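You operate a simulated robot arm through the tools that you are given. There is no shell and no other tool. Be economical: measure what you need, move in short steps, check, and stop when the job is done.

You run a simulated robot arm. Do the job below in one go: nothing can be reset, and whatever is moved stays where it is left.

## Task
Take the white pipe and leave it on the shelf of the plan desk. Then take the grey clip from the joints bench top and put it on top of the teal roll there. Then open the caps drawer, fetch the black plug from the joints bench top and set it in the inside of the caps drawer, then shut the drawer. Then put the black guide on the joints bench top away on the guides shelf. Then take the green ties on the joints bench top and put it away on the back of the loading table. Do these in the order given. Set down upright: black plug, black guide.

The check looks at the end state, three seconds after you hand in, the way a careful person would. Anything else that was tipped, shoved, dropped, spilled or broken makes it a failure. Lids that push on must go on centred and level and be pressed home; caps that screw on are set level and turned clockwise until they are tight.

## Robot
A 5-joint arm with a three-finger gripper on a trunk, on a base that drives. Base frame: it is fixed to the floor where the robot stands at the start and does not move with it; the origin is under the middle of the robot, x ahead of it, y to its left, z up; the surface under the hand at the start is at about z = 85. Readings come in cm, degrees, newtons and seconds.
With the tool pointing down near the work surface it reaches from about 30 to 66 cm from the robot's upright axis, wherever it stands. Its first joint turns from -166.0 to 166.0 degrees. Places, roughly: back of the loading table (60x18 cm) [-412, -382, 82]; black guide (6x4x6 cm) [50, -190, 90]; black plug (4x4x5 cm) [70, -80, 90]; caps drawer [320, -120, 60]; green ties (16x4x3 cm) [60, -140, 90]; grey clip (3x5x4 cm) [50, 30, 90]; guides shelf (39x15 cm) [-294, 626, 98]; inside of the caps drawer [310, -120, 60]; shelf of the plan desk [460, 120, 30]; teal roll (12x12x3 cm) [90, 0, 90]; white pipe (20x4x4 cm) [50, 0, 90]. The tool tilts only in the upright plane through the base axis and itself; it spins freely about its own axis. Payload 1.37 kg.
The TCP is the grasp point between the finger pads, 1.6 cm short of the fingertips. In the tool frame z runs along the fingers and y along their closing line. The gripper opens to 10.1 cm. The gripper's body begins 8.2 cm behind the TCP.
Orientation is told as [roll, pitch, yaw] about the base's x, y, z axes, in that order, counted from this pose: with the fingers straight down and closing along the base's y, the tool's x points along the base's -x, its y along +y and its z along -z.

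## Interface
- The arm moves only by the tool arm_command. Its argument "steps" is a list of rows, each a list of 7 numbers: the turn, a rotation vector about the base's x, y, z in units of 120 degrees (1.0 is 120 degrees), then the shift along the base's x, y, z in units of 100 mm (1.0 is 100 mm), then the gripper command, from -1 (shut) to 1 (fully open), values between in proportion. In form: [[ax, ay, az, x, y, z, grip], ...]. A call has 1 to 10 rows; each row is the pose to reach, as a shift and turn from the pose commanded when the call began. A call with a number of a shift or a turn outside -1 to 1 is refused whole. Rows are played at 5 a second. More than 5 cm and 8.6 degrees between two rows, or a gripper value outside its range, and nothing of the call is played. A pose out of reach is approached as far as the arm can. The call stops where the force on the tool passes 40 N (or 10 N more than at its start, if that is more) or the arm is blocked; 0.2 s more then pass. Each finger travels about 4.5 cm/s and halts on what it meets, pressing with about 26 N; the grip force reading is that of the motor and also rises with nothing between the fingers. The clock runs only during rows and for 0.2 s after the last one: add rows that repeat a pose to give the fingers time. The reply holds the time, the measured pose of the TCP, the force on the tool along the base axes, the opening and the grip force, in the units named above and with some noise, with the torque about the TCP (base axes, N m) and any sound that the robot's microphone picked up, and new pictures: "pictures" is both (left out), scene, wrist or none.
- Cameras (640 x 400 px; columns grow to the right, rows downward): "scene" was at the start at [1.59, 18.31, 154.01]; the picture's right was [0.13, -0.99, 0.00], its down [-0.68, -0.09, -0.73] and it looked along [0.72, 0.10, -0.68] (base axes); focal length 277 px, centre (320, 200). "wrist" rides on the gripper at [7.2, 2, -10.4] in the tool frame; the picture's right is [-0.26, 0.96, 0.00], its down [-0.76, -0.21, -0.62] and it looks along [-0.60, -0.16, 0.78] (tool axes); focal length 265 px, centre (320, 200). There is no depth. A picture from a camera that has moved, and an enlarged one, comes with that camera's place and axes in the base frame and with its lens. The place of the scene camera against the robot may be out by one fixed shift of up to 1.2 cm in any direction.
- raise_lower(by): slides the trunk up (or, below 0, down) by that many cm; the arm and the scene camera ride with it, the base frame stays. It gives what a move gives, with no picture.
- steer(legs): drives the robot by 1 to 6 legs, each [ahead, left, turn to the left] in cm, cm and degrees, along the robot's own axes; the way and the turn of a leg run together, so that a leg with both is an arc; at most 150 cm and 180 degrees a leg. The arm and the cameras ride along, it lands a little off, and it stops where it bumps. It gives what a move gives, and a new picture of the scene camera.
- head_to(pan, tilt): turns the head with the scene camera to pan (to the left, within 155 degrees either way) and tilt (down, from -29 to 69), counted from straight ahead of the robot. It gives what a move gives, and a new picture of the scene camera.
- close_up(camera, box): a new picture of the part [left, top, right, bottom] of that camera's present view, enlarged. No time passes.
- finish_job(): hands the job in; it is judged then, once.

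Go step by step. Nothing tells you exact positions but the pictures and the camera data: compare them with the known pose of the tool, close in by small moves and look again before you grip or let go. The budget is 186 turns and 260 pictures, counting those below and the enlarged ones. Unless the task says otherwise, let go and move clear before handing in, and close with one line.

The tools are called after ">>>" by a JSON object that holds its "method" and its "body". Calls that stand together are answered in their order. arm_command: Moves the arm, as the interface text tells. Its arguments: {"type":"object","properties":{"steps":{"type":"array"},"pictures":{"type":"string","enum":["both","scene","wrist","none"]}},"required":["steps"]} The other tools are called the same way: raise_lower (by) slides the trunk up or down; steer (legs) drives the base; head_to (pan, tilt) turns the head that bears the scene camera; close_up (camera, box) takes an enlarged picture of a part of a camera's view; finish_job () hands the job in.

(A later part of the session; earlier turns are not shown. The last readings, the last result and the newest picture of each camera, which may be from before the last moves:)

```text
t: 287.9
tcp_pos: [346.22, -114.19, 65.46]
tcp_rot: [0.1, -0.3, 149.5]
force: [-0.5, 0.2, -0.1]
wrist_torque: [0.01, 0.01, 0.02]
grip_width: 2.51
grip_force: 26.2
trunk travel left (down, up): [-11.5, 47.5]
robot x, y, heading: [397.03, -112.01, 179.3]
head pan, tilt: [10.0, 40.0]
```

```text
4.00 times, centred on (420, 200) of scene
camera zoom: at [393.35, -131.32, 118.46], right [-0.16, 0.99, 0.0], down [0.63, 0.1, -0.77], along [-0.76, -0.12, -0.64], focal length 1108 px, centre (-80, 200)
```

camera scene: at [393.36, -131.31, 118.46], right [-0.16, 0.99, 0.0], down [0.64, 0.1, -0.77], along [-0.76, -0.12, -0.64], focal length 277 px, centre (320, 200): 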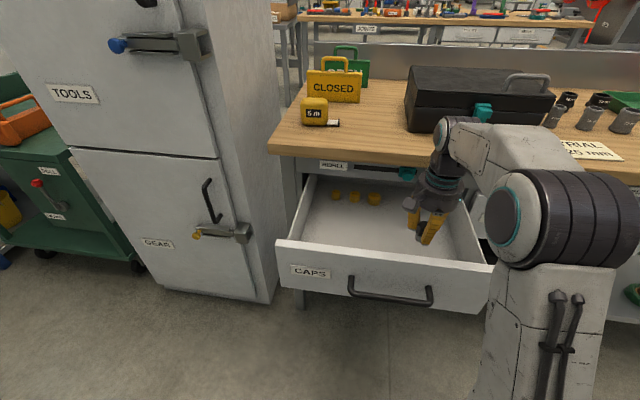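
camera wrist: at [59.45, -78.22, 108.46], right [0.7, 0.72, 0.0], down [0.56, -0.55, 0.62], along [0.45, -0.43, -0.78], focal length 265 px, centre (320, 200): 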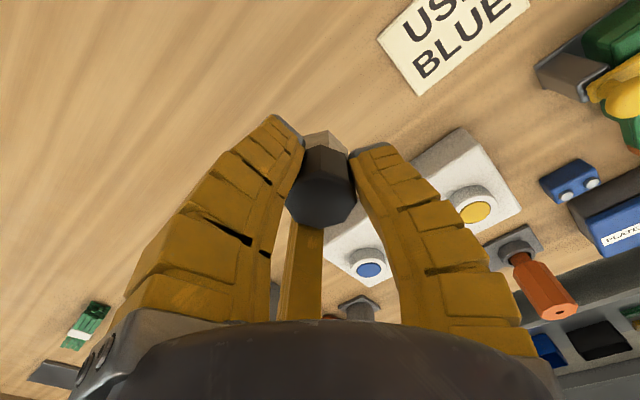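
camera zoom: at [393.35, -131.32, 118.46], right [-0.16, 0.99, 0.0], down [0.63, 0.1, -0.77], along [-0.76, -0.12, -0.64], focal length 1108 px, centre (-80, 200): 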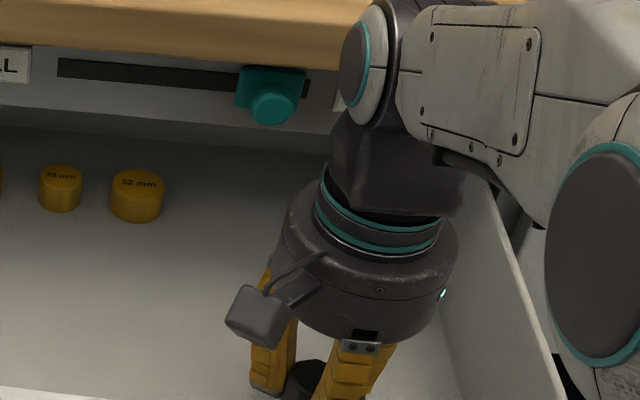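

>>> {"method": "arm_command", "body": {"steps": [[0, 0, 0, 0, 0, -0.05, -1], [0, 0, 0, 0, 0, -0.1, -1], [0, 0, 0, 0, 0, -0.15, -1], [0, 0, 0, 0, 0, -0.15, -1]], "pictures": "none"}}

>>> {"method": "arm_command", "body": {"steps": [[0, 0, 0, 0, 0, -0.04, -1], [0, 0, 0, 0, 0, -0.08, -1], [0, 0, 0, 0, 0, -0.08, -1]], "pictures": "wrist"}}

```text
t: 288.9
tcp_pos: [346.33, -114.23, 64.22]
tcp_rot: [0.1, -0.5, 149.6]
force: [-1.0, -0.1, 25.1]
wrist_torque: [-0.03, 0.08, 0.01]
grip_width: 3.43
grip_force: 26.1
trunk travel left (down, up): [-11.5, 47.5]
robot x, y, heading: [396.38, -111.73, 179.0]
head pan, tilt: [10.0, 40.0]
```

```text
t: 289.7
tcp_pos: [346.33, -114.15, 63.34]
tcp_rot: [0.2, -0.3, 149.5]
force: [-0.1, 2.6, 23.4]
wrist_torque: [0.03, 0.04, 0.01]
grip_width: 3.18
grip_force: 26.0
trunk travel left (down, up): [-11.5, 47.5]
robot x, y, heading: [396.78, -112.07, 179.1]
head pan, tilt: [10.0, 40.0]
camera wrist: at [351.71, -119.63, 73.73], right [-0.72, -0.7, 0.0], down [-0.54, 0.56, 0.62], along [-0.44, 0.44, -0.78], focal length 265 px, centre (320, 200)
```

wrist: 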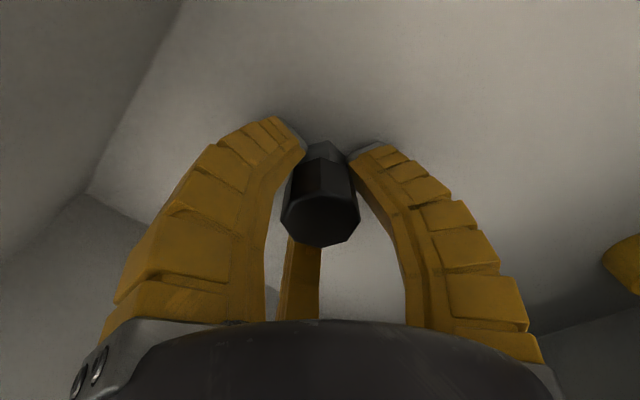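

The plug's base is on the drawer floor. I'll open and lift away.

>>> {"method": "arm_command", "body": {"steps": [[0, 0, 0, 0, 0, 0.03, -0.9], [0, 0, 0, 0, 0, 0.03, -0.3], [0, 0, 0, 0, 0, 0.03, 0.1], [0, 0, 0, 0, 0, 0.05, 0.2], [0, 0, 0, 0, 0, 0.3, 0.2], [0, 0, 0, 0, 0, 0.7, 0.2], [0, 0, 0, 0, 0, 1.0, 0.2], [0, 0, 0, 0, 0, 1.0, 0.2]], "pictures": "wrist"}}

>>> {"method": "close_up", "body": {"camera": "scene", "box": [340, 170, 500, 270]}}

```text
t: 291.5
tcp_pos: [346.29, -114.23, 73.32]
tcp_rot: [0.1, -0.2, 149.7]
force: [-0.3, 0.9, -0.2]
wrist_torque: [0.01, 0.02, 0.02]
grip_width: 6.39
grip_force: 2.7
trunk travel left (down, up): [-11.5, 47.5]
robot x, y, heading: [396.57, -112.13, 179.2]
head pan, tilt: [10.0, 40.0]
camera wrist: at [351.65, -119.68, 83.77], right [-0.72, -0.7, 0.0], down [-0.55, 0.56, 0.62], along [-0.44, 0.44, -0.78], focal length 265 px, centre (320, 200)
```

wrist: 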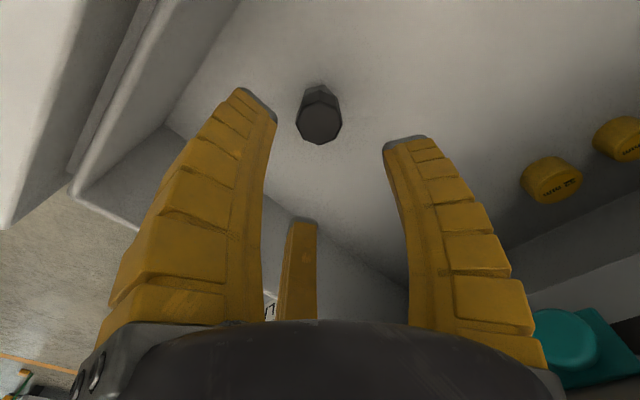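

```text
4.00 times, centred on (420, 220) of scene
camera zoom: at [393.37, -131.32, 118.47], right [-0.16, 0.99, 0.0], down [0.63, 0.1, -0.77], along [-0.76, -0.12, -0.64], focal length 1108 px, centre (-80, 120)
```

zoom: 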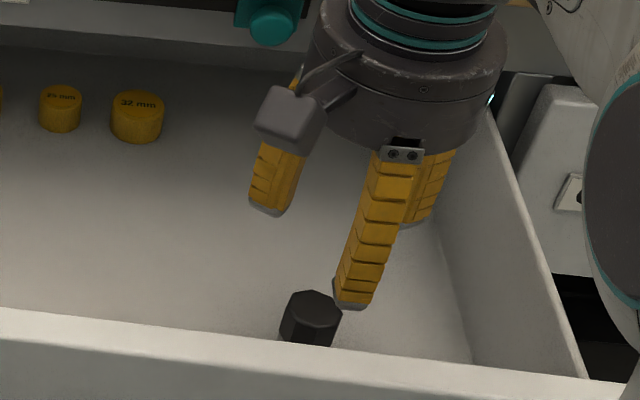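

The plug stands upright. To shut the drawer, I'll raise, back off, re-grip the handle as before and drive forward.

>>> {"method": "raise_lower", "body": {"by": 15}}

>>> {"method": "steer", "body": {"legs": [[-32, 8.5, 1]]}}

>>> {"method": "arm_command", "body": {"steps": [[0, 0, -0.07, 0, 0, 0, 0], [0, 0, -0.14, 0, 0, 0, 0], [0, 0, -0.21, 0, 0, 0, 0], [0, 0, -0.28, 0, 0, 0, 0], [0, 0, -0.35, 0, 0, 0, 0], [0, 0, -0.42, 0, 0, 0, 0], [0, 0, -0.485, 0, 0, 0, 0]], "pictures": "none"}}

```text
t: 293.2
tcp_pos: [346.32, -114.21, 88.39]
tcp_rot: [0.1, -0.3, 149.6]
force: [0.6, 0.2, -0.4]
wrist_torque: [0.01, 0.0, 0.02]
grip_width: 6.41
grip_force: 2.6
trunk travel left (down, up): [-26.5, 32.5]
robot x, y, heading: [396.77, -112.2, 178.9]
head pan, tilt: [10.0, 40.0]
```

```text
t: 295.4
tcp_pos: [378.5, -123.68, 88.29]
tcp_rot: [0.0, -0.2, 150.7]
force: [0.0, 0.1, 1.2]
wrist_torque: [-0.01, -0.01, -0.04]
grip_width: 6.39
grip_force: 2.3
trunk travel left (down, up): [-26.5, 32.5]
robot x, y, heading: [428.66, -120.64, -179.9]
head pan, tilt: [10.0, 40.0]
camera scene: at [425.75, -139.96, 133.47], right [-0.18, 0.98, 0.0], down [0.63, 0.11, -0.77], along [-0.75, -0.14, -0.64], focal length 277 px, centre (320, 200)
```

scene: 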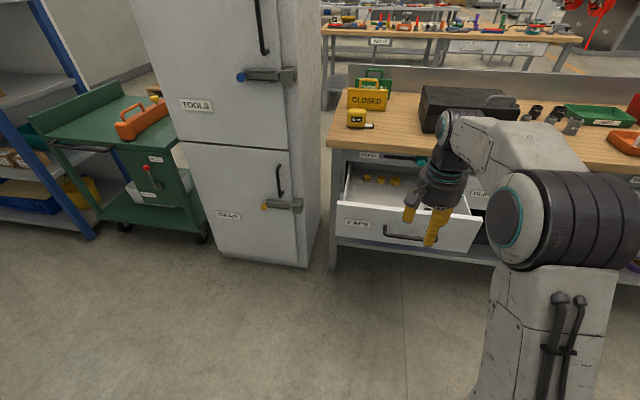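

```text
t: 297.0
tcp_pos: [378.51, -123.74, 88.24]
tcp_rot: [0.1, 0.0, 92.4]
force: [0.0, 0.5, 0.4]
wrist_torque: [0.0, 0.04, -0.01]
grip_width: 5.43
grip_force: 3.1
trunk travel left (down, up): [-26.5, 32.5]
robot x, y, heading: [428.76, -120.64, -179.8]
head pan, tilt: [10.0, 40.0]
```

>>> {"method": "raise_lower", "body": {"by": -7}}

>>> {"method": "arm_command", "body": {"steps": [[0, 0.07, -0.005, 0, 0.1, 0, 0], [0, 0.14, -0.01, 0, 0.2, -0.1, 0], [0, 0.21, -0.01, 0, 0.24, -0.2, 0], [0, 0.28, -0.01, 0, 0.24, -0.3, 0], [0, 0.35, -0.01, -0.1, 0.24, -0.45, 0], [0, 0.42, -0.01, -0.3, 0.24, -0.6, 0], [0, 0.48, -0.01, -0.5, 0.24, -0.75, 0], [0, 0.48, -0.01, -0.75, 0.24, -0.9, 0], [0, 0.48, -0.01, -0.75, 0.24, -0.9, 0]]}}

```text
t: 298.1
tcp_pos: [378.31, -123.83, 81.27]
tcp_rot: [0.1, 0.0, 92.4]
force: [-0.8, 0.3, -1.0]
wrist_torque: [0.04, -0.01, -0.02]
grip_width: 5.42
grip_force: 2.5
trunk travel left (down, up): [-19.5, 39.5]
robot x, y, heading: [428.55, -120.58, -179.7]
head pan, tilt: [10.0, 40.0]
```

```text
t: 300.1
tcp_pos: [370.88, -120.6, 72.31]
tcp_rot: [57.7, -1.4, 90.7]
force: [-0.5, -0.5, -0.4]
wrist_torque: [-0.01, -0.01, 0.01]
grip_width: 5.45
grip_force: 2.4
out of reach, approached as far as the arm can: row 5, 6, 7, 8, 9
trunk travel left (down, up): [-19.5, 39.5]
robot x, y, heading: [428.84, -120.6, -179.8]
head pan, tilt: [10.0, 40.0]
camera scene: at [425.73, -139.96, 126.46], right [-0.18, 0.98, 0.0], down [0.63, 0.11, -0.77], along [-0.75, -0.14, -0.64], focal length 277 px, centre (320, 200)
camera wrist: at [378.8, -127.94, 79.34], right [-0.52, 0.24, 0.82], down [0.63, 0.76, 0.17], along [-0.58, 0.6, -0.54], focal length 265 px, centre (320, 200)
```

scene: 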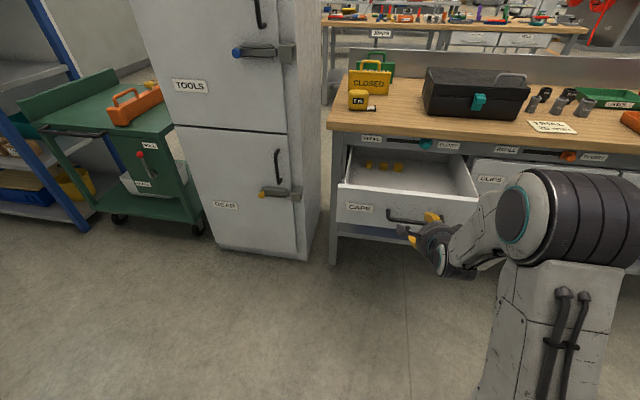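
wrist: 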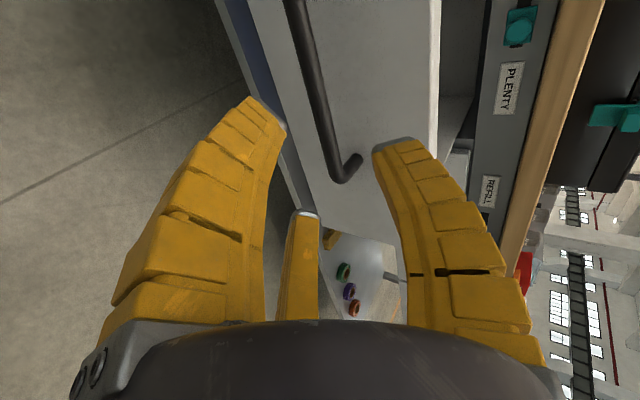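

The view matches the earlier release pose. I'll retrace the approach and grip the bar.

>>> {"method": "arm_command", "body": {"steps": [[0, 0, 0, -0.2, 0, -0.15, 0], [0, 0, 0, -0.5, 0, -0.35, 0], [0, 0, 0, -0.73, 0, -0.5, 0], [0, 0, 0, -0.9, 0, -0.6, 0], [0, 0, 0, -0.9, 0, -0.6, -0.4], [0, 0, 0, -0.9, 0, -0.6, -1], [0, 0, 0, -0.9, 0, -0.6, -1], [0, 0, 0, -0.9, 0, -0.6, -1]], "pictures": "wrist"}}

```text
t: 301.9
tcp_pos: [361.8, -120.49, 66.16]
tcp_rot: [57.5, -1.2, 90.6]
force: [0.5, 1.8, -7.5]
wrist_torque: [-0.53, 0.0, -0.44]
grip_width: 1.39
grip_force: 27.7
trunk travel left (down, up): [-19.5, 39.5]
robot x, y, heading: [428.94, -120.59, -179.8]
head pan, tilt: [10.0, 40.0]
camera wrist: at [369.79, -127.8, 73.21], right [-0.52, 0.24, 0.82], down [0.63, 0.76, 0.18], along [-0.58, 0.6, -0.55], focal length 265 px, centre (320, 200)
```

wrist: 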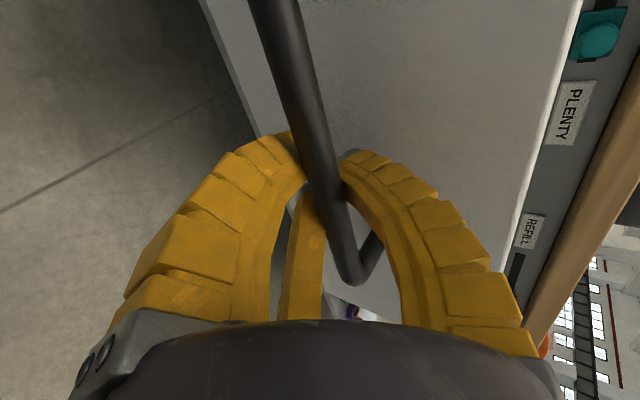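

>>> {"method": "steer", "body": {"legs": [[21, 0, 0]]}}

>>> {"method": "arm_command", "body": {"steps": [[0, 0, 0, -0.08, 0, 0, -1], [0, 0, 0, -0.16, 0, 0, -1], [0, 0, 0, -0.24, 0, 0, -1], [0, 0, 0, -0.3, 0, 0, -1], [0, 0, 0, -0.34, 0, 0, -1], [0, 0, 0, -0.38, 0, 0, -1], [0, 0, 0, -0.38, 0, 0, -1]], "pictures": "both"}}

```text
t: 303.5
tcp_pos: [340.83, -120.43, 66.1]
tcp_rot: [57.4, -1.1, 90.7]
force: [0.4, 12.1, -14.9]
wrist_torque: [-0.5, 0.04, -0.56]
grip_width: 1.35
grip_force: 28.3
trunk travel left (down, up): [-19.5, 39.5]
robot x, y, heading: [407.64, -120.81, -179.5]
head pan, tilt: [10.0, 40.0]
camera scene: at [404.6, -139.9, 126.47], right [-0.18, 0.98, 0.0], down [0.63, 0.11, -0.77], along [-0.75, -0.14, -0.64], focal length 277 px, centre (320, 200)
```

scene: 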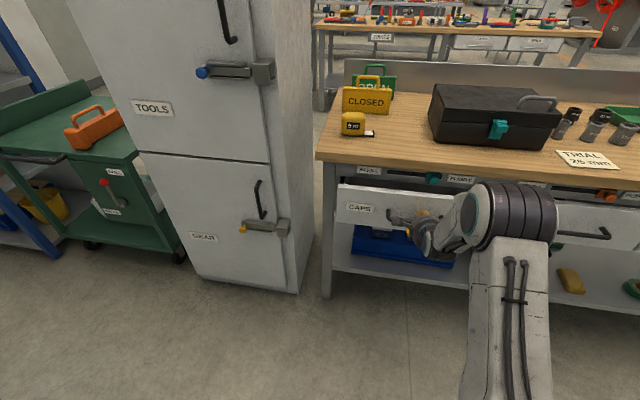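

```text
t: 305.1
tcp_pos: [337.1, -120.32, 65.68]
tcp_rot: [57.0, -1.2, 90.7]
force: [6.8, 4.5, -19.4]
wrist_torque: [-0.31, 0.25, -0.35]
grip_width: 1.07
grip_force: 28.2
trunk travel left (down, up): [-19.5, 39.5]
robot x, y, heading: [407.8, -120.46, -179.9]
head pan, tilt: [10.0, 40.0]
camera scene: at [404.61, -139.96, 126.45], right [-0.18, 0.98, 0.0], down [0.63, 0.11, -0.77], along [-0.75, -0.14, -0.64], focal length 277 px, centre (320, 200)
camera wrist: at [345.04, -127.79, 72.97], right [-0.53, 0.24, 0.81], down [0.62, 0.76, 0.18], along [-0.58, 0.6, -0.55], focal length 265 px, centre (320, 200)
```

scene: 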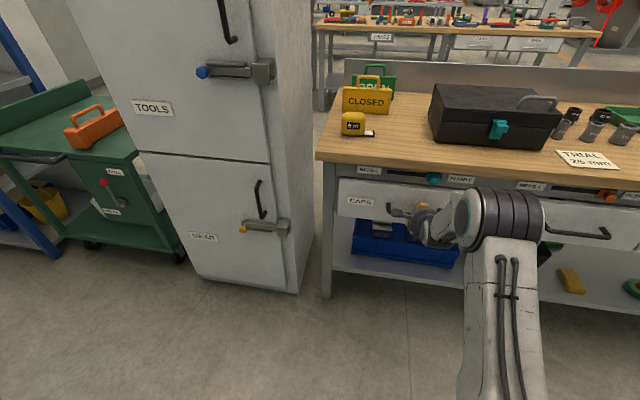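
wrist: 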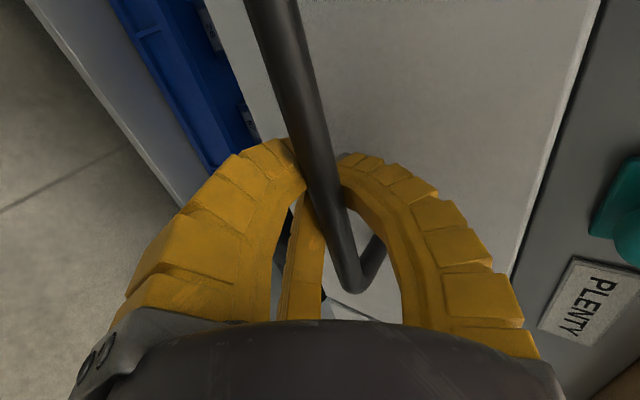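

>>> {"method": "arm_command", "body": {"steps": [[0, 0, 0, -0.04, 0, 0, -1], [0, 0, 0, -0.08, 0, 0, -1], [0, 0, 0, -0.08, 0, 0, -1]], "pictures": "none"}}

>>> {"method": "close_up", "body": {"camera": "scene", "box": [310, 150, 510, 275]}}

```text
t: 305.9
tcp_pos: [336.64, -120.59, 65.43]
tcp_rot: [56.4, -1.3, 90.7]
force: [19.6, 3.4, -19.4]
wrist_torque: [-0.13, 0.48, 0.05]
grip_width: 0.59
grip_force: 28.2
trunk travel left (down, up): [-19.5, 39.5]
robot x, y, heading: [407.93, -120.55, -179.6]
head pan, tilt: [10.0, 40.0]
```

```text
3.20 times, centred on (410, 212) of scene
camera zoom: at [404.73, -139.98, 126.46], right [-0.18, 0.98, 0.0], down [0.63, 0.11, -0.77], along [-0.75, -0.14, -0.64], focal length 886 px, centre (32, 160)
```

zoom: 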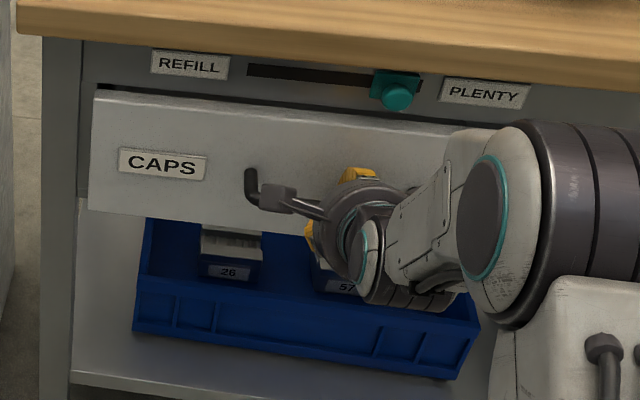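

The push force rose to about 20 N, so the drawer is against its stop. I'll release, withdraw and check that it's flush.

>>> {"method": "arm_command", "body": {"steps": [[0, 0, 0, 0, 0, 0, -0.4], [0, 0, 0, 0, 0, 0.03, 0], [0, 0, 0, 0, 0, 0.03, 0], [0, 0, 0, 0.17, 0, 0.12, 0], [0, 0, 0, 0.4, 0, 0.27, 0], [0, 0, 0, 0.7, 0, 0.45, 0], [0, 0, 0, 1.0, 0, 0.6, 0], [0, 0, 0, 1.0, 0, 0.6, 0]], "pictures": "wrist"}}

>>> {"method": "close_up", "body": {"camera": "scene", "box": [310, 150, 630, 350]}}

```text
t: 307.7
tcp_pos: [346.42, -120.53, 72.3]
tcp_rot: [57.7, -1.3, 90.6]
force: [-0.7, -0.1, -0.2]
wrist_torque: [0.01, -0.02, 0.0]
grip_width: 5.46
grip_force: 2.5
trunk travel left (down, up): [-19.5, 39.5]
robot x, y, heading: [407.86, -120.65, -179.8]
head pan, tilt: [10.0, 40.0]
camera wrist: at [354.33, -127.89, 79.38], right [-0.52, 0.24, 0.82], down [0.63, 0.76, 0.17], along [-0.58, 0.6, -0.54], focal length 265 px, centre (320, 200)
```

wrist: 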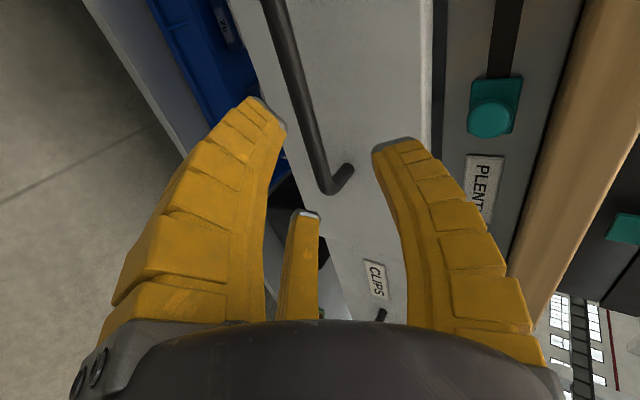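

```text
2.00 times, centred on (470, 250) of scene
camera zoom: at [404.77, -140.0, 126.47], right [-0.18, 0.98, 0.0], down [0.63, 0.11, -0.77], along [-0.75, -0.14, -0.64], focal length 554 px, centre (20, 100)
```

zoom: 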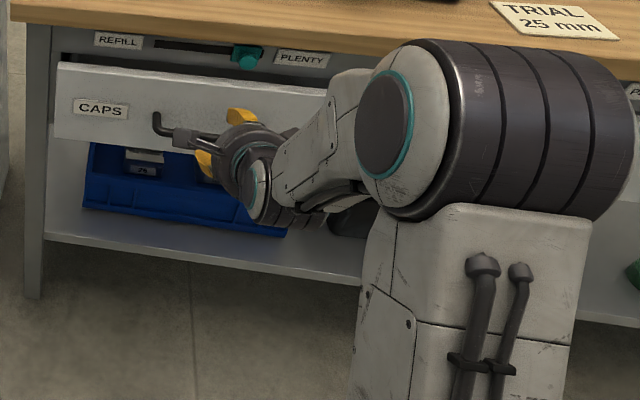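

I'll back off for a clear view of whether the drawer is flush with its neighbour.

>>> {"method": "steer", "body": {"legs": [[-22, 0, 0]]}}

>>> {"method": "head_to", "body": {"pan": 20, "tilt": 40}}

>>> {"method": "close_up", "body": {"camera": "scene", "box": [360, 80, 600, 230]}}

```text
t: 309.4
tcp_pos: [368.38, -120.43, 72.07]
tcp_rot: [57.5, -1.3, 90.8]
force: [-1.0, -0.7, -0.4]
wrist_torque: [0.02, 0.0, 0.02]
grip_width: 5.43
grip_force: 3.0
trunk travel left (down, up): [-19.5, 39.5]
robot x, y, heading: [429.94, -120.86, -179.3]
head pan, tilt: [10.0, 40.0]
camera scene: at [426.8, -139.94, 126.47], right [-0.18, 0.98, 0.0], down [0.63, 0.11, -0.77], along [-0.75, -0.14, -0.64], focal length 277 px, centre (320, 200)
```

scene: 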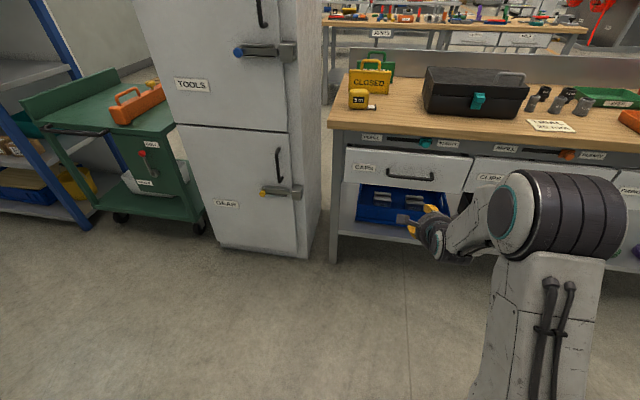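

```text
t: 310.1
tcp_pos: [368.43, -120.45, 72.19]
tcp_rot: [57.5, -1.3, 90.7]
force: [-0.9, -0.7, -0.4]
wrist_torque: [0.03, 0.03, 0.0]
grip_width: 5.42
grip_force: 2.7
trunk travel left (down, up): [-19.5, 39.5]
robot x, y, heading: [429.73, -120.32, -180.0]
head pan, tilt: [20.0, 40.0]
camera scene: at [427.2, -141.37, 126.47], right [-0.34, 0.94, 0.0], down [0.6, 0.22, -0.77], along [-0.72, -0.26, -0.64], focal length 277 px, centre (320, 200)
```

scene: 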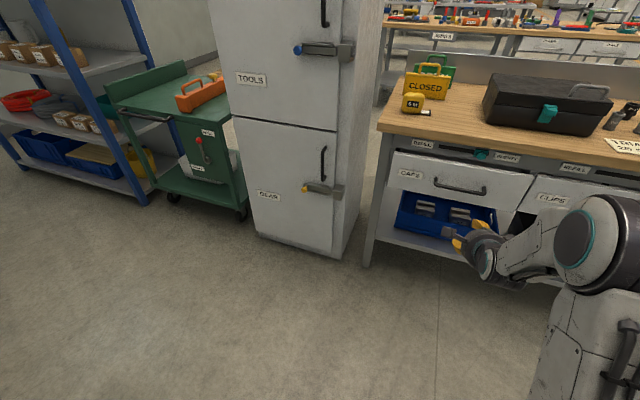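

```text
2.67 times, centred on (480, 155) of scene
camera zoom: at [427.2, -141.37, 126.47], right [-0.34, 0.94, 0.0], down [0.6, 0.22, -0.77], along [-0.72, -0.26, -0.64], focal length 739 px, centre (-107, 320)
```

zoom: 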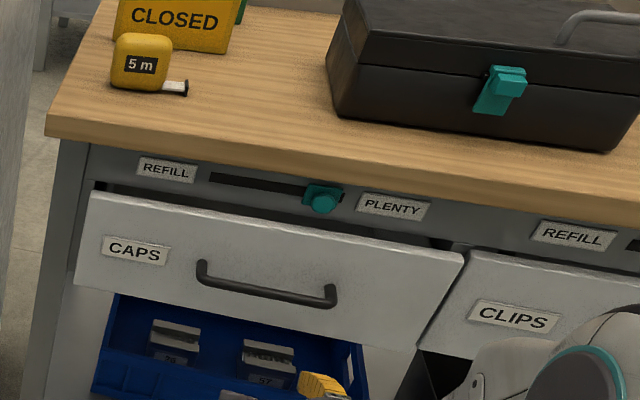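

The CAPS front stands about 1.5–2 cm proud of the CLIPS front, so it's still slightly ajar. I'll push the panel above the bar with closed fingers.

>>> {"method": "arm_command", "body": {"steps": [[0, 0, 0, 0, -0.1, 0, -0.5], [0, 0, 0, 0, -0.2, 0, -1], [0, 0, 0, 0, -0.2, 0, -1], [0, 0, 0, 0, -0.2, 0, -1]], "pictures": "none"}}

>>> {"method": "steer", "body": {"legs": [[22, 0, 0]]}}

>>> {"method": "close_up", "body": {"camera": "scene", "box": [360, 100, 600, 250]}}

```text
t: 311.1
tcp_pos: [368.43, -121.26, 72.18]
tcp_rot: [57.5, -0.9, 91.2]
force: [0.1, -0.1, 0.0]
wrist_torque: [-0.03, -0.02, -0.02]
grip_width: 0.02
grip_force: 22.8
out of reach, approached as far as the arm can: row 1, 2, 3, 4
trunk travel left (down, up): [-19.5, 39.5]
robot x, y, heading: [429.92, -120.6, -179.9]
head pan, tilt: [20.0, 40.0]
```

```text
t: 312.8
tcp_pos: [346.55, -121.45, 72.15]
tcp_rot: [57.6, -0.9, 91.3]
force: [0.2, 0.2, 0.1]
wrist_torque: [0.02, -0.03, -0.02]
grip_width: 0.01
grip_force: 25.6
trunk travel left (down, up): [-19.5, 39.5]
robot x, y, heading: [408.1, -120.5, -179.7]
head pan, tilt: [20.0, 40.0]
camera scene: at [405.4, -141.46, 126.46], right [-0.35, 0.94, 0.0], down [0.6, 0.22, -0.77], along [-0.72, -0.27, -0.64], focal length 277 px, centre (320, 200)
```

scene: 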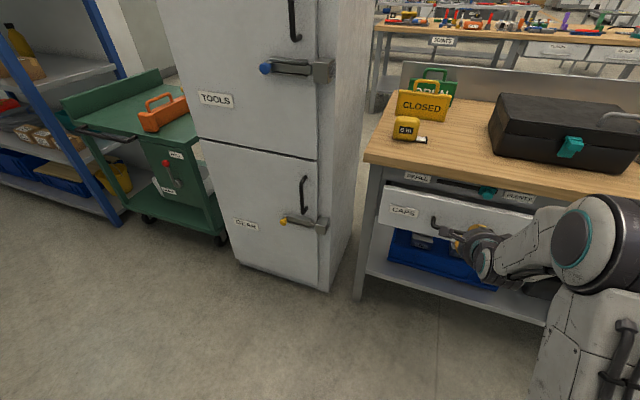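

```text
2.67 times, centred on (480, 175) of scene
camera zoom: at [405.4, -141.46, 126.46], right [-0.35, 0.94, 0.0], down [0.6, 0.22, -0.77], along [-0.72, -0.27, -0.64], focal length 739 px, centre (-107, 267)
```

zoom: 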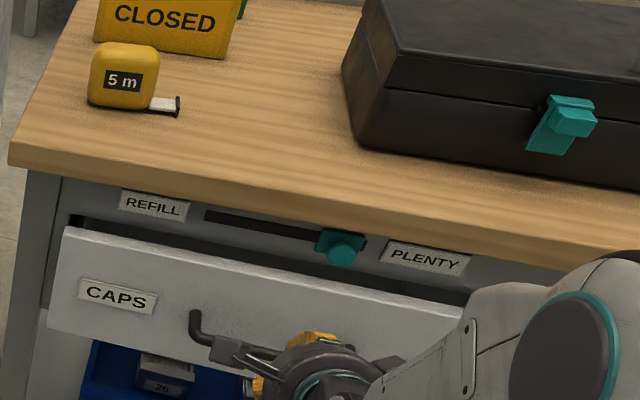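

>>> {"method": "arm_command", "body": {"steps": [[0, 0, 0, -0.2, 0, 0.05, -1], [0, 0, 0, -0.4, 0, 0.05, -1], [0, 0, 0, -0.55, 0, 0.05, -1], [0, 0, 0, -0.65, 0, 0.05, -1], [0, 0, 0, -0.75, 0, 0.05, -1], [0, 0, 0, -0.85, 0, 0.05, -1], [0, 0, 0, -0.95, 0, 0.05, -1]], "pictures": "wrist"}}

>>> {"method": "close_up", "body": {"camera": "scene", "box": [360, 100, 600, 250]}}

```text
t: 314.4
tcp_pos: [337.18, -121.38, 72.66]
tcp_rot: [57.5, -1.0, 91.1]
force: [-0.2, -0.4, -0.2]
wrist_torque: [0.02, -0.02, 0.04]
grip_width: 0.0
grip_force: 25.3
trunk travel left (down, up): [-19.5, 39.5]
robot x, y, heading: [407.63, -120.87, -179.7]
head pan, tilt: [20.0, 40.0]
camera wrist: at [345.05, -128.64, 79.86], right [-0.52, 0.24, 0.82], down [0.62, 0.77, 0.17], along [-0.59, 0.6, -0.55], focal length 265 px, centre (320, 200)
```

wrist: 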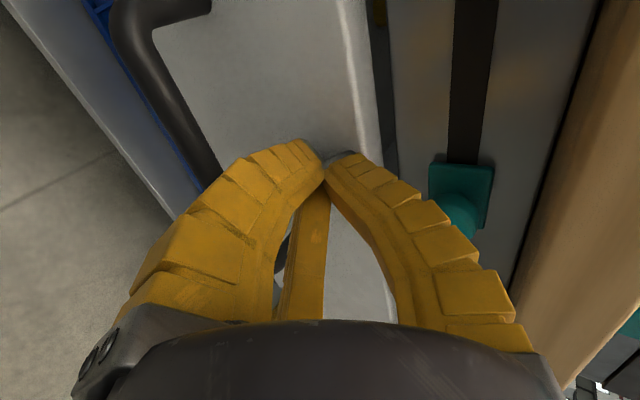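

```text
2.67 times, centred on (480, 175) of scene
camera zoom: at [405.39, -141.46, 126.47], right [-0.35, 0.94, 0.0], down [0.6, 0.22, -0.77], along [-0.72, -0.27, -0.64], focal length 739 px, centre (-107, 267)
```

zoom: 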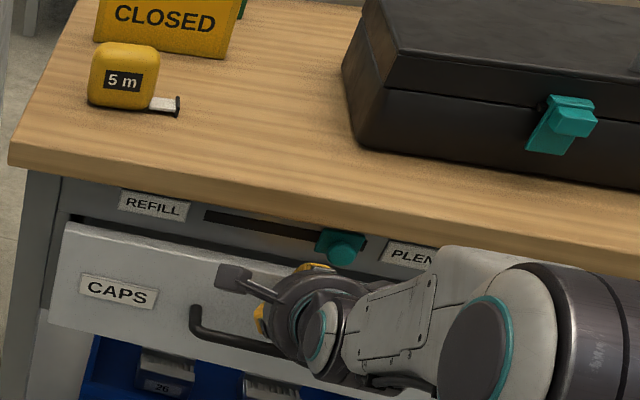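

Pushing further here would bring the hand near the slider knob. I'll shift 10 cm to the left, away from it, and push there.

>>> {"method": "arm_command", "body": {"steps": [[0, 0, 0, 0.3, 0, 0, -1], [0, 0, 0, 0.4, 0, 0, -1]], "pictures": "none"}}

>>> {"method": "steer", "body": {"legs": [[0, 11, 0]]}}

>>> {"method": "arm_command", "body": {"steps": [[0, 0, 0, -0.3, 0, -0.05, -1], [0, 0, 0, -0.4, 0, -0.05, -1], [0, 0, 0, -0.5, 0, -0.05, -1], [0, 0, 0, -0.6, 0, -0.05, -1], [0, 0, 0, -0.65, 0, -0.05, -1], [0, 0, 0, -0.7, 0, -0.05, -1]], "pictures": "wrist"}}

>>> {"method": "close_up", "body": {"camera": "scene", "box": [360, 100, 600, 250]}}

```text
t: 315.0
tcp_pos: [341.07, -121.39, 72.76]
tcp_rot: [57.6, -1.0, 91.3]
force: [-0.6, -0.7, -0.6]
wrist_torque: [0.01, 0.02, -0.02]
grip_width: 0.0
grip_force: 26.4
trunk travel left (down, up): [-19.5, 39.5]
robot x, y, heading: [408.06, -120.63, -179.7]
head pan, tilt: [20.0, 40.0]
```

```text
t: 316.2
tcp_pos: [341.15, -132.32, 72.66]
tcp_rot: [57.5, -1.0, 91.3]
force: [-0.1, 0.8, 0.9]
wrist_torque: [0.03, -0.01, 0.01]
grip_width: 0.0
grip_force: 25.6
trunk travel left (down, up): [-19.5, 39.5]
robot x, y, heading: [407.83, -131.64, -179.7]
head pan, tilt: [20.0, 40.0]
camera scene: at [405.4, -152.38, 126.47], right [-0.35, 0.94, 0.0], down [0.6, 0.22, -0.77], along [-0.72, -0.26, -0.64], focal length 277 px, centre (320, 200)
```

scene: 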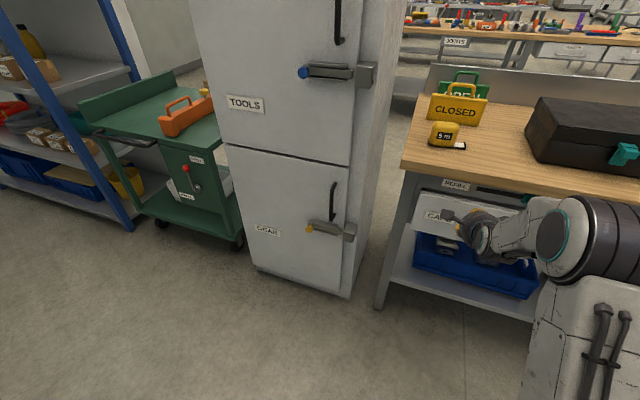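

```text
t: 317.2
tcp_pos: [336.06, -132.34, 72.04]
tcp_rot: [56.6, -1.0, 91.3]
force: [26.5, -0.2, 9.7]
wrist_torque: [0.0, 0.56, -0.06]
grip_width: 0.0
grip_force: 25.6
trunk travel left (down, up): [-19.5, 39.5]
robot x, y, heading: [408.1, -131.55, -179.9]
head pan, tilt: [20.0, 40.0]
stopped in row 5: the force on the tool passed its limit at 48 N (the readings are from after the stop); the commanded pose is now the measured one
camera wrist: at [343.92, -139.53, 79.25], right [-0.54, 0.24, 0.81], down [0.62, 0.77, 0.18], along [-0.58, 0.6, -0.56], focal length 265 px, centre (320, 200)
```

wrist: 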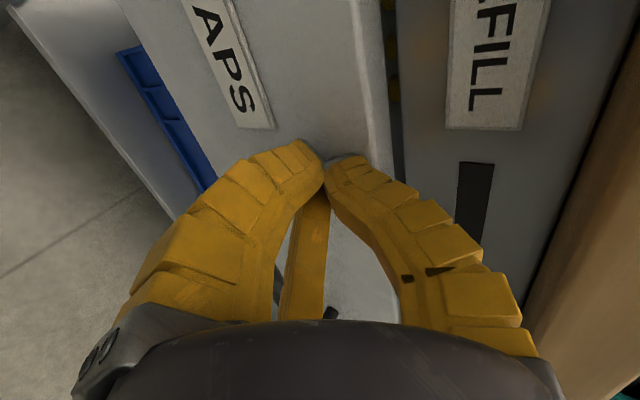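

```text
2.67 times, centred on (480, 175) of scene
camera zoom: at [405.89, -152.38, 126.49], right [-0.35, 0.94, 0.0], down [0.6, 0.22, -0.77], along [-0.72, -0.26, -0.64], focal length 739 px, centre (-107, 267)
```

zoom: 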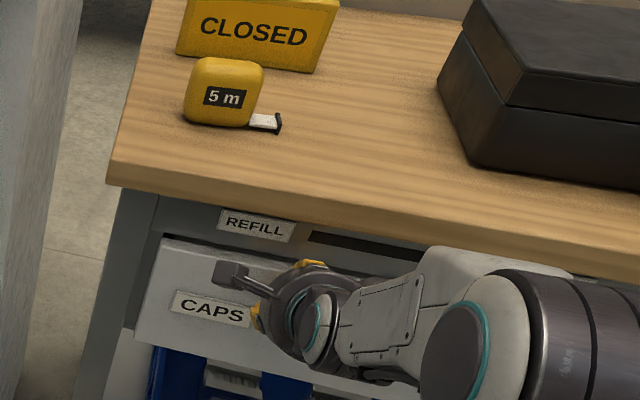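

>>> {"method": "arm_command", "body": {"steps": [[0, 0, 0, 0.3, 0, 0, -1], [0, 0, 0, 0.6, 0, 0.1, -1]], "pictures": "none"}}

>>> {"method": "steer", "body": {"legs": [[-16, -11, 0]]}}

>>> {"method": "close_up", "body": {"camera": "scene", "box": [360, 80, 600, 230]}}

```text
t: 317.8
tcp_pos: [341.89, -132.24, 72.86]
tcp_rot: [56.4, -0.8, 91.2]
force: [0.1, 0.2, -0.4]
wrist_torque: [0.0, 0.01, 0.0]
grip_width: 0.01
grip_force: 26.1
trunk travel left (down, up): [-19.5, 39.5]
robot x, y, heading: [407.75, -131.97, -179.5]
head pan, tilt: [20.0, 40.0]
```

```text
t: 319.4
tcp_pos: [357.66, -121.35, 72.76]
tcp_rot: [56.6, -0.9, 91.2]
force: [-0.9, 0.6, 0.1]
wrist_torque: [-0.01, -0.01, -0.02]
grip_width: 0.0
grip_force: 25.7
trunk travel left (down, up): [-19.5, 39.5]
robot x, y, heading: [424.14, -120.31, -179.6]
head pan, tilt: [20.0, 40.0]
camera scene: at [421.32, -141.32, 126.46], right [-0.35, 0.94, 0.0], down [0.6, 0.22, -0.77], along [-0.72, -0.27, -0.64], focal length 277 px, centre (320, 200)
```

scene: 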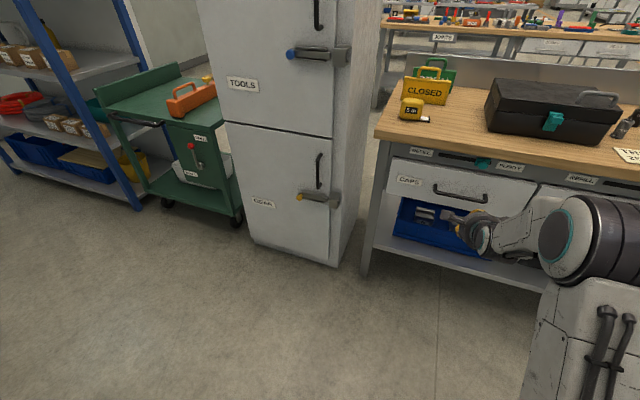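

```text
2.67 times, centred on (480, 155) of scene
camera zoom: at [421.32, -141.32, 126.46], right [-0.35, 0.94, 0.0], down [0.6, 0.22, -0.77], along [-0.72, -0.27, -0.64], focal length 739 px, centre (-107, 320)
```

zoom: 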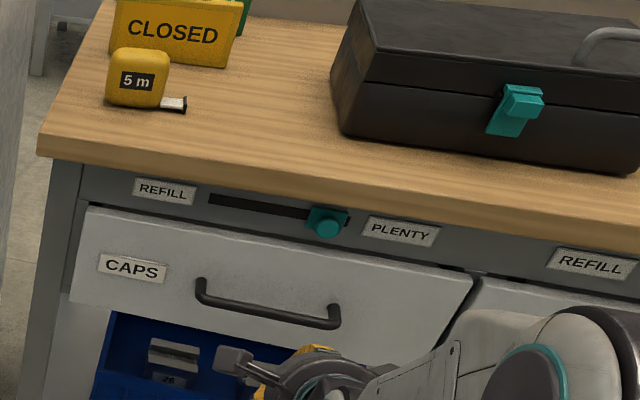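

>>> {"method": "close_up", "body": {"camera": "scene", "box": [500, 160, 580, 210]}}

>>> {"method": "head_to", "body": {"pan": -15, "tilt": 40}}

```text
8.00 times, centred on (540, 185) of scene
camera zoom: at [421.32, -141.32, 126.46], right [-0.35, 0.94, 0.0], down [0.6, 0.22, -0.77], along [-0.72, -0.27, -0.64], focal length 2216 px, centre (-1440, 320)
```

zoom: 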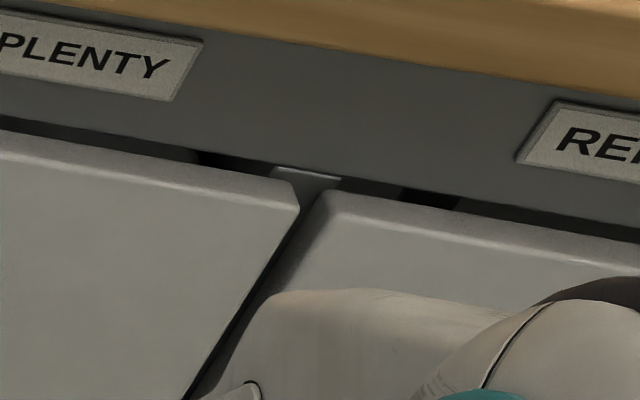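

```text
t: 320.4
tcp_pos: [357.64, -121.21, 72.77]
tcp_rot: [56.6, -0.8, 91.3]
force: [0.0, -0.9, 0.2]
wrist_torque: [-0.02, 0.01, 0.0]
grip_width: 0.0
grip_force: 25.8
trunk travel left (down, up): [-19.5, 39.5]
robot x, y, heading: [424.04, -121.11, -179.8]
head pan, tilt: [-15.0, 40.0]
camera scene: at [421.08, -136.22, 126.47], right [0.25, 0.97, 0.0], down [0.62, -0.16, -0.77], along [-0.74, 0.19, -0.64], focal length 277 px, centre (320, 200)
```

scene: 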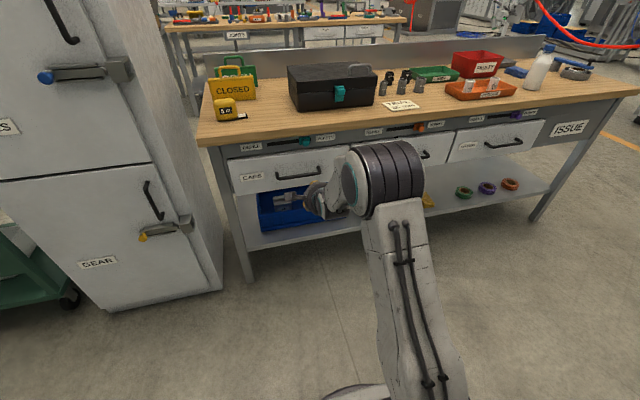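

>>> {"method": "close_up", "body": {"camera": "scene", "box": [220, 120, 380, 220]}}

>>> {"method": "close_up", "body": {"camera": "scene", "box": [400, 90, 560, 190]}}

```text
4.00 times, centred on (300, 170) of scene
camera zoom: at [421.08, -136.22, 126.47], right [0.25, 0.97, 0.0], down [0.62, -0.16, -0.77], along [-0.74, 0.19, -0.64], focal length 1108 px, centre (400, 320)
```

zoom: 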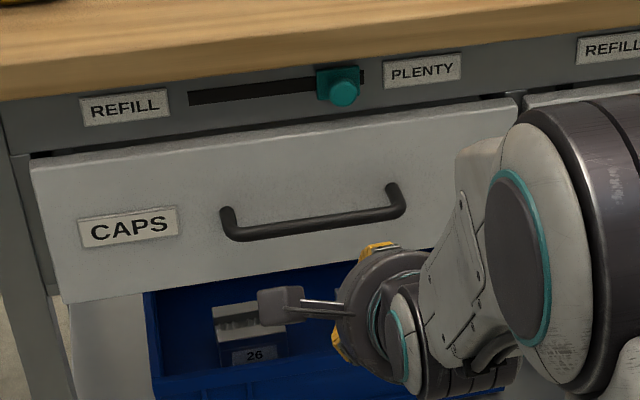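

```text
4.00 times, centred on (480, 140) of scene
camera zoom: at [421.08, -136.22, 126.47], right [0.25, 0.97, 0.0], down [0.62, -0.16, -0.77], along [-0.74, 0.19, -0.64], focal length 1108 px, centre (-320, 440)
```

zoom: 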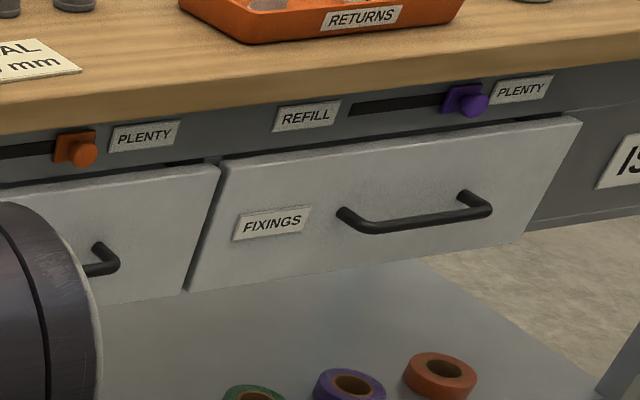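

The label-to-front spacing now matches the neighbouring drawers, so the CAPS drawer is shut. Next is the black guide. I'll raise up, straighten the tool and drive to the front of the joints bench near y≈−190.

>>> {"method": "raise_lower", "body": {"by": 28}}

>>> {"method": "arm_command", "body": {"steps": [[0, -0.07, 0, 0.1, 0, 0.2, 0], [0, -0.14, 0, 0.2, 0, 0.4, 0.5], [0, -0.21, 0, 0.3, 0, 0.6, 1], [0, -0.28, 0, 0.4, 0, 0.7, 1], [0, -0.35, 0, 0.5, 0, 0.8, 1], [0, -0.42, 0, 0.6, 0, 0.8, 1], [0, -0.475, 0, 0.7, 0, 0.8, 1], [0, -0.475, 0, 0.8, 0, 0.8, 1]], "pictures": "none"}}

>>> {"method": "steer", "body": {"legs": [[0, -60, 0], [29, 0, 0], [0, -146, 0], [140, 0, 0], [140, 0, 0], [134, 0, 0]]}}

>>> {"method": "steer", "body": {"legs": [[0, 0, 179], [0, -140, 0], [0, -130, 0]]}}

```text
t: 323.2
tcp_pos: [357.54, -121.25, 100.77]
tcp_rot: [56.5, -0.8, 91.3]
force: [0.1, -0.5, 0.3]
wrist_torque: [0.0, 0.0, -0.03]
grip_width: 0.0
grip_force: 25.7
trunk travel left (down, up): [-47.5, 11.5]
robot x, y, heading: [423.69, -120.28, -180.0]
head pan, tilt: [-15.0, 40.0]
```

```text
t: 325.0
tcp_pos: [365.69, -121.18, 108.79]
tcp_rot: [-0.3, -0.1, 91.5]
force: [-0.3, -0.3, 0.0]
wrist_torque: [0.02, 0.0, 0.02]
grip_width: 10.05
grip_force: 0.0
trunk travel left (down, up): [-47.5, 11.5]
robot x, y, heading: [423.73, -120.63, -179.8]
head pan, tilt: [-15.0, 40.0]
```

```text
t: 356.3
tcp_pos: [-77.42, 79.59, 108.65]
tcp_rot: [-0.4, 0.0, 92.1]
force: [0.1, 0.0, -0.8]
wrist_torque: [-0.01, 0.0, 0.0]
grip_width: 10.07
grip_force: 0.0
trunk travel left (down, up): [-47.5, 11.5]
robot x, y, heading: [-19.19, 80.83, -179.4]
head pan, tilt: [-15.0, 40.0]
camera scene: at [-21.88, 65.17, 154.46], right [0.25, 0.97, 0.0], down [0.62, -0.16, -0.77], along [-0.74, 0.19, -0.64], focal length 277 px, centre (320, 200)
```

scene: 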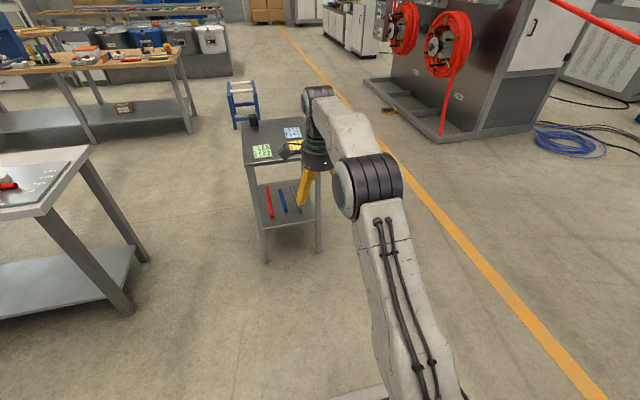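

```text
t: 376.6
tcp_pos: [36.41, -187.26, 108.6]
tcp_rot: [-0.5, -0.1, -89.5]
force: [0.4, -0.4, 0.2]
wrist_torque: [0.01, 0.04, 0.01]
grip_width: 10.06
grip_force: 0.0
trunk travel left (down, up): [-47.5, 11.5]
robot x, y, heading: [-21.89, -186.77, -0.8]
head pan, tilt: [-15.0, 40.0]
camera scene: at [-20.03, -172.01, 154.47], right [-0.27, -0.96, 0.0], down [-0.62, 0.17, -0.77], along [0.74, -0.21, -0.64], focal length 277 px, centre (320, 200)
```

scene: 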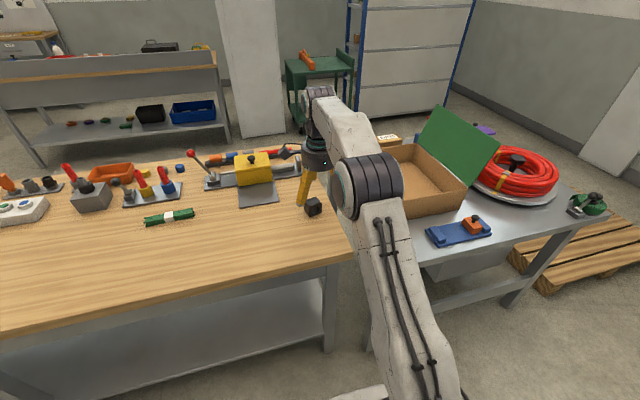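

The guide is the small dark block near (53.7, −190.7), and the ties are near (64, −140). I'll drive in closer and take a close look.

>>> {"method": "steer", "body": {"legs": [[17, -4, 0.5]]}}

>>> {"method": "close_up", "body": {"camera": "scene", "box": [240, 180, 400, 280]}}

```text
t: 378.1
tcp_pos: [53.45, -190.92, 108.68]
tcp_rot: [-0.6, 0.0, -89.0]
force: [0.1, -0.5, -0.1]
wrist_torque: [-0.05, 0.01, -0.01]
grip_width: 10.07
grip_force: 0.0
trunk travel left (down, up): [-47.5, 11.5]
robot x, y, heading: [-5.0, -191.32, -0.4]
head pan, tilt: [-15.0, 40.0]
camera scene: at [-3.11, -176.17, 154.46], right [-0.26, -0.96, 0.0], down [-0.62, 0.17, -0.77], along [0.74, -0.2, -0.64], focal length 277 px, centre (320, 200)
```

scene: 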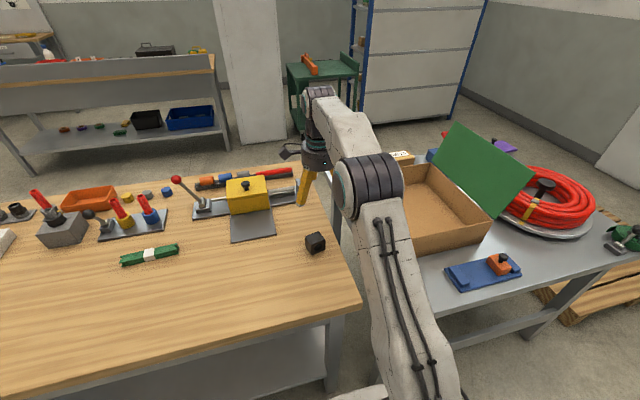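

```text
4.00 times, centred on (320, 230) of scene
camera zoom: at [-3.11, -176.17, 154.46], right [-0.26, -0.96, 0.0], down [-0.62, 0.17, -0.77], along [0.74, -0.2, -0.64], focal length 1108 px, centre (320, 80)
```

zoom: 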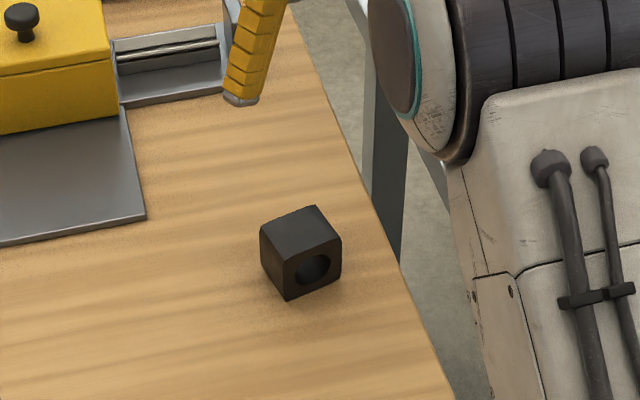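

The guide is a block with a through-hole, about 4 cm thick and 6 cm long, with its long side near the y direction. With three fingers I should line one finger up with its long axis, which takes about −19° of spin. I'll move above it and re-check.

>>> {"method": "arm_command", "body": {"steps": [[0, 0, -0.06, 0, 0.05, 0, 1], [0, 0, -0.12, 0, 0.1, -0.3, 1], [0, 0, -0.158, -0.04, 0.12, -0.7, 1], [0, 0, -0.158, -0.04, 0.12, -0.9, 1], [0, 0, -0.158, -0.04, 0.12, -0.9, 1]], "pictures": "wrist"}}

>>> {"method": "close_up", "body": {"camera": "scene", "box": [240, 180, 400, 280]}}

```text
t: 379.3
tcp_pos: [53.11, -189.7, 99.49]
tcp_rot: [-0.3, -0.1, -108.0]
force: [-0.1, -0.8, 0.2]
wrist_torque: [0.0, -0.01, 0.01]
grip_width: 10.06
grip_force: 0.1
trunk travel left (down, up): [-47.5, 11.5]
robot x, y, heading: [-4.73, -191.52, -0.2]
head pan, tilt: [-15.0, 40.0]
camera wrist: at [57.24, -183.51, 109.97], right [0.84, -0.55, -0.01], down [-0.43, -0.66, 0.62], along [-0.35, -0.52, -0.78], focal length 265 px, centre (320, 200)
```

wrist: 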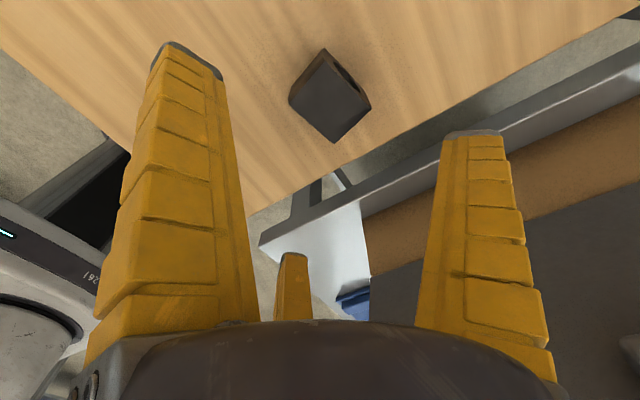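

```text
4.00 times, centred on (320, 230) of scene
camera zoom: at [-3.22, -176.15, 154.47], right [-0.26, -0.96, 0.0], down [-0.62, 0.17, -0.77], along [0.74, -0.2, -0.64], focal length 1108 px, centre (320, 80)
```

zoom: 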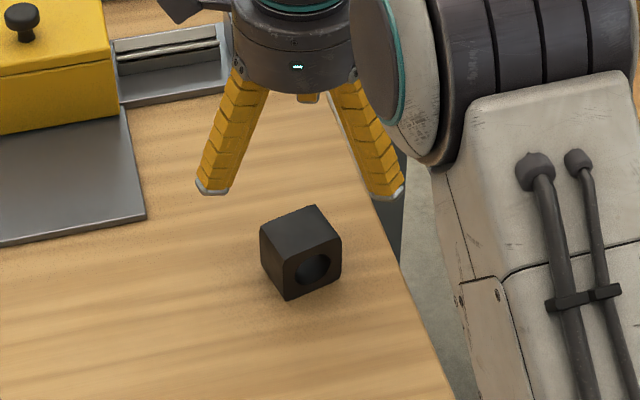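

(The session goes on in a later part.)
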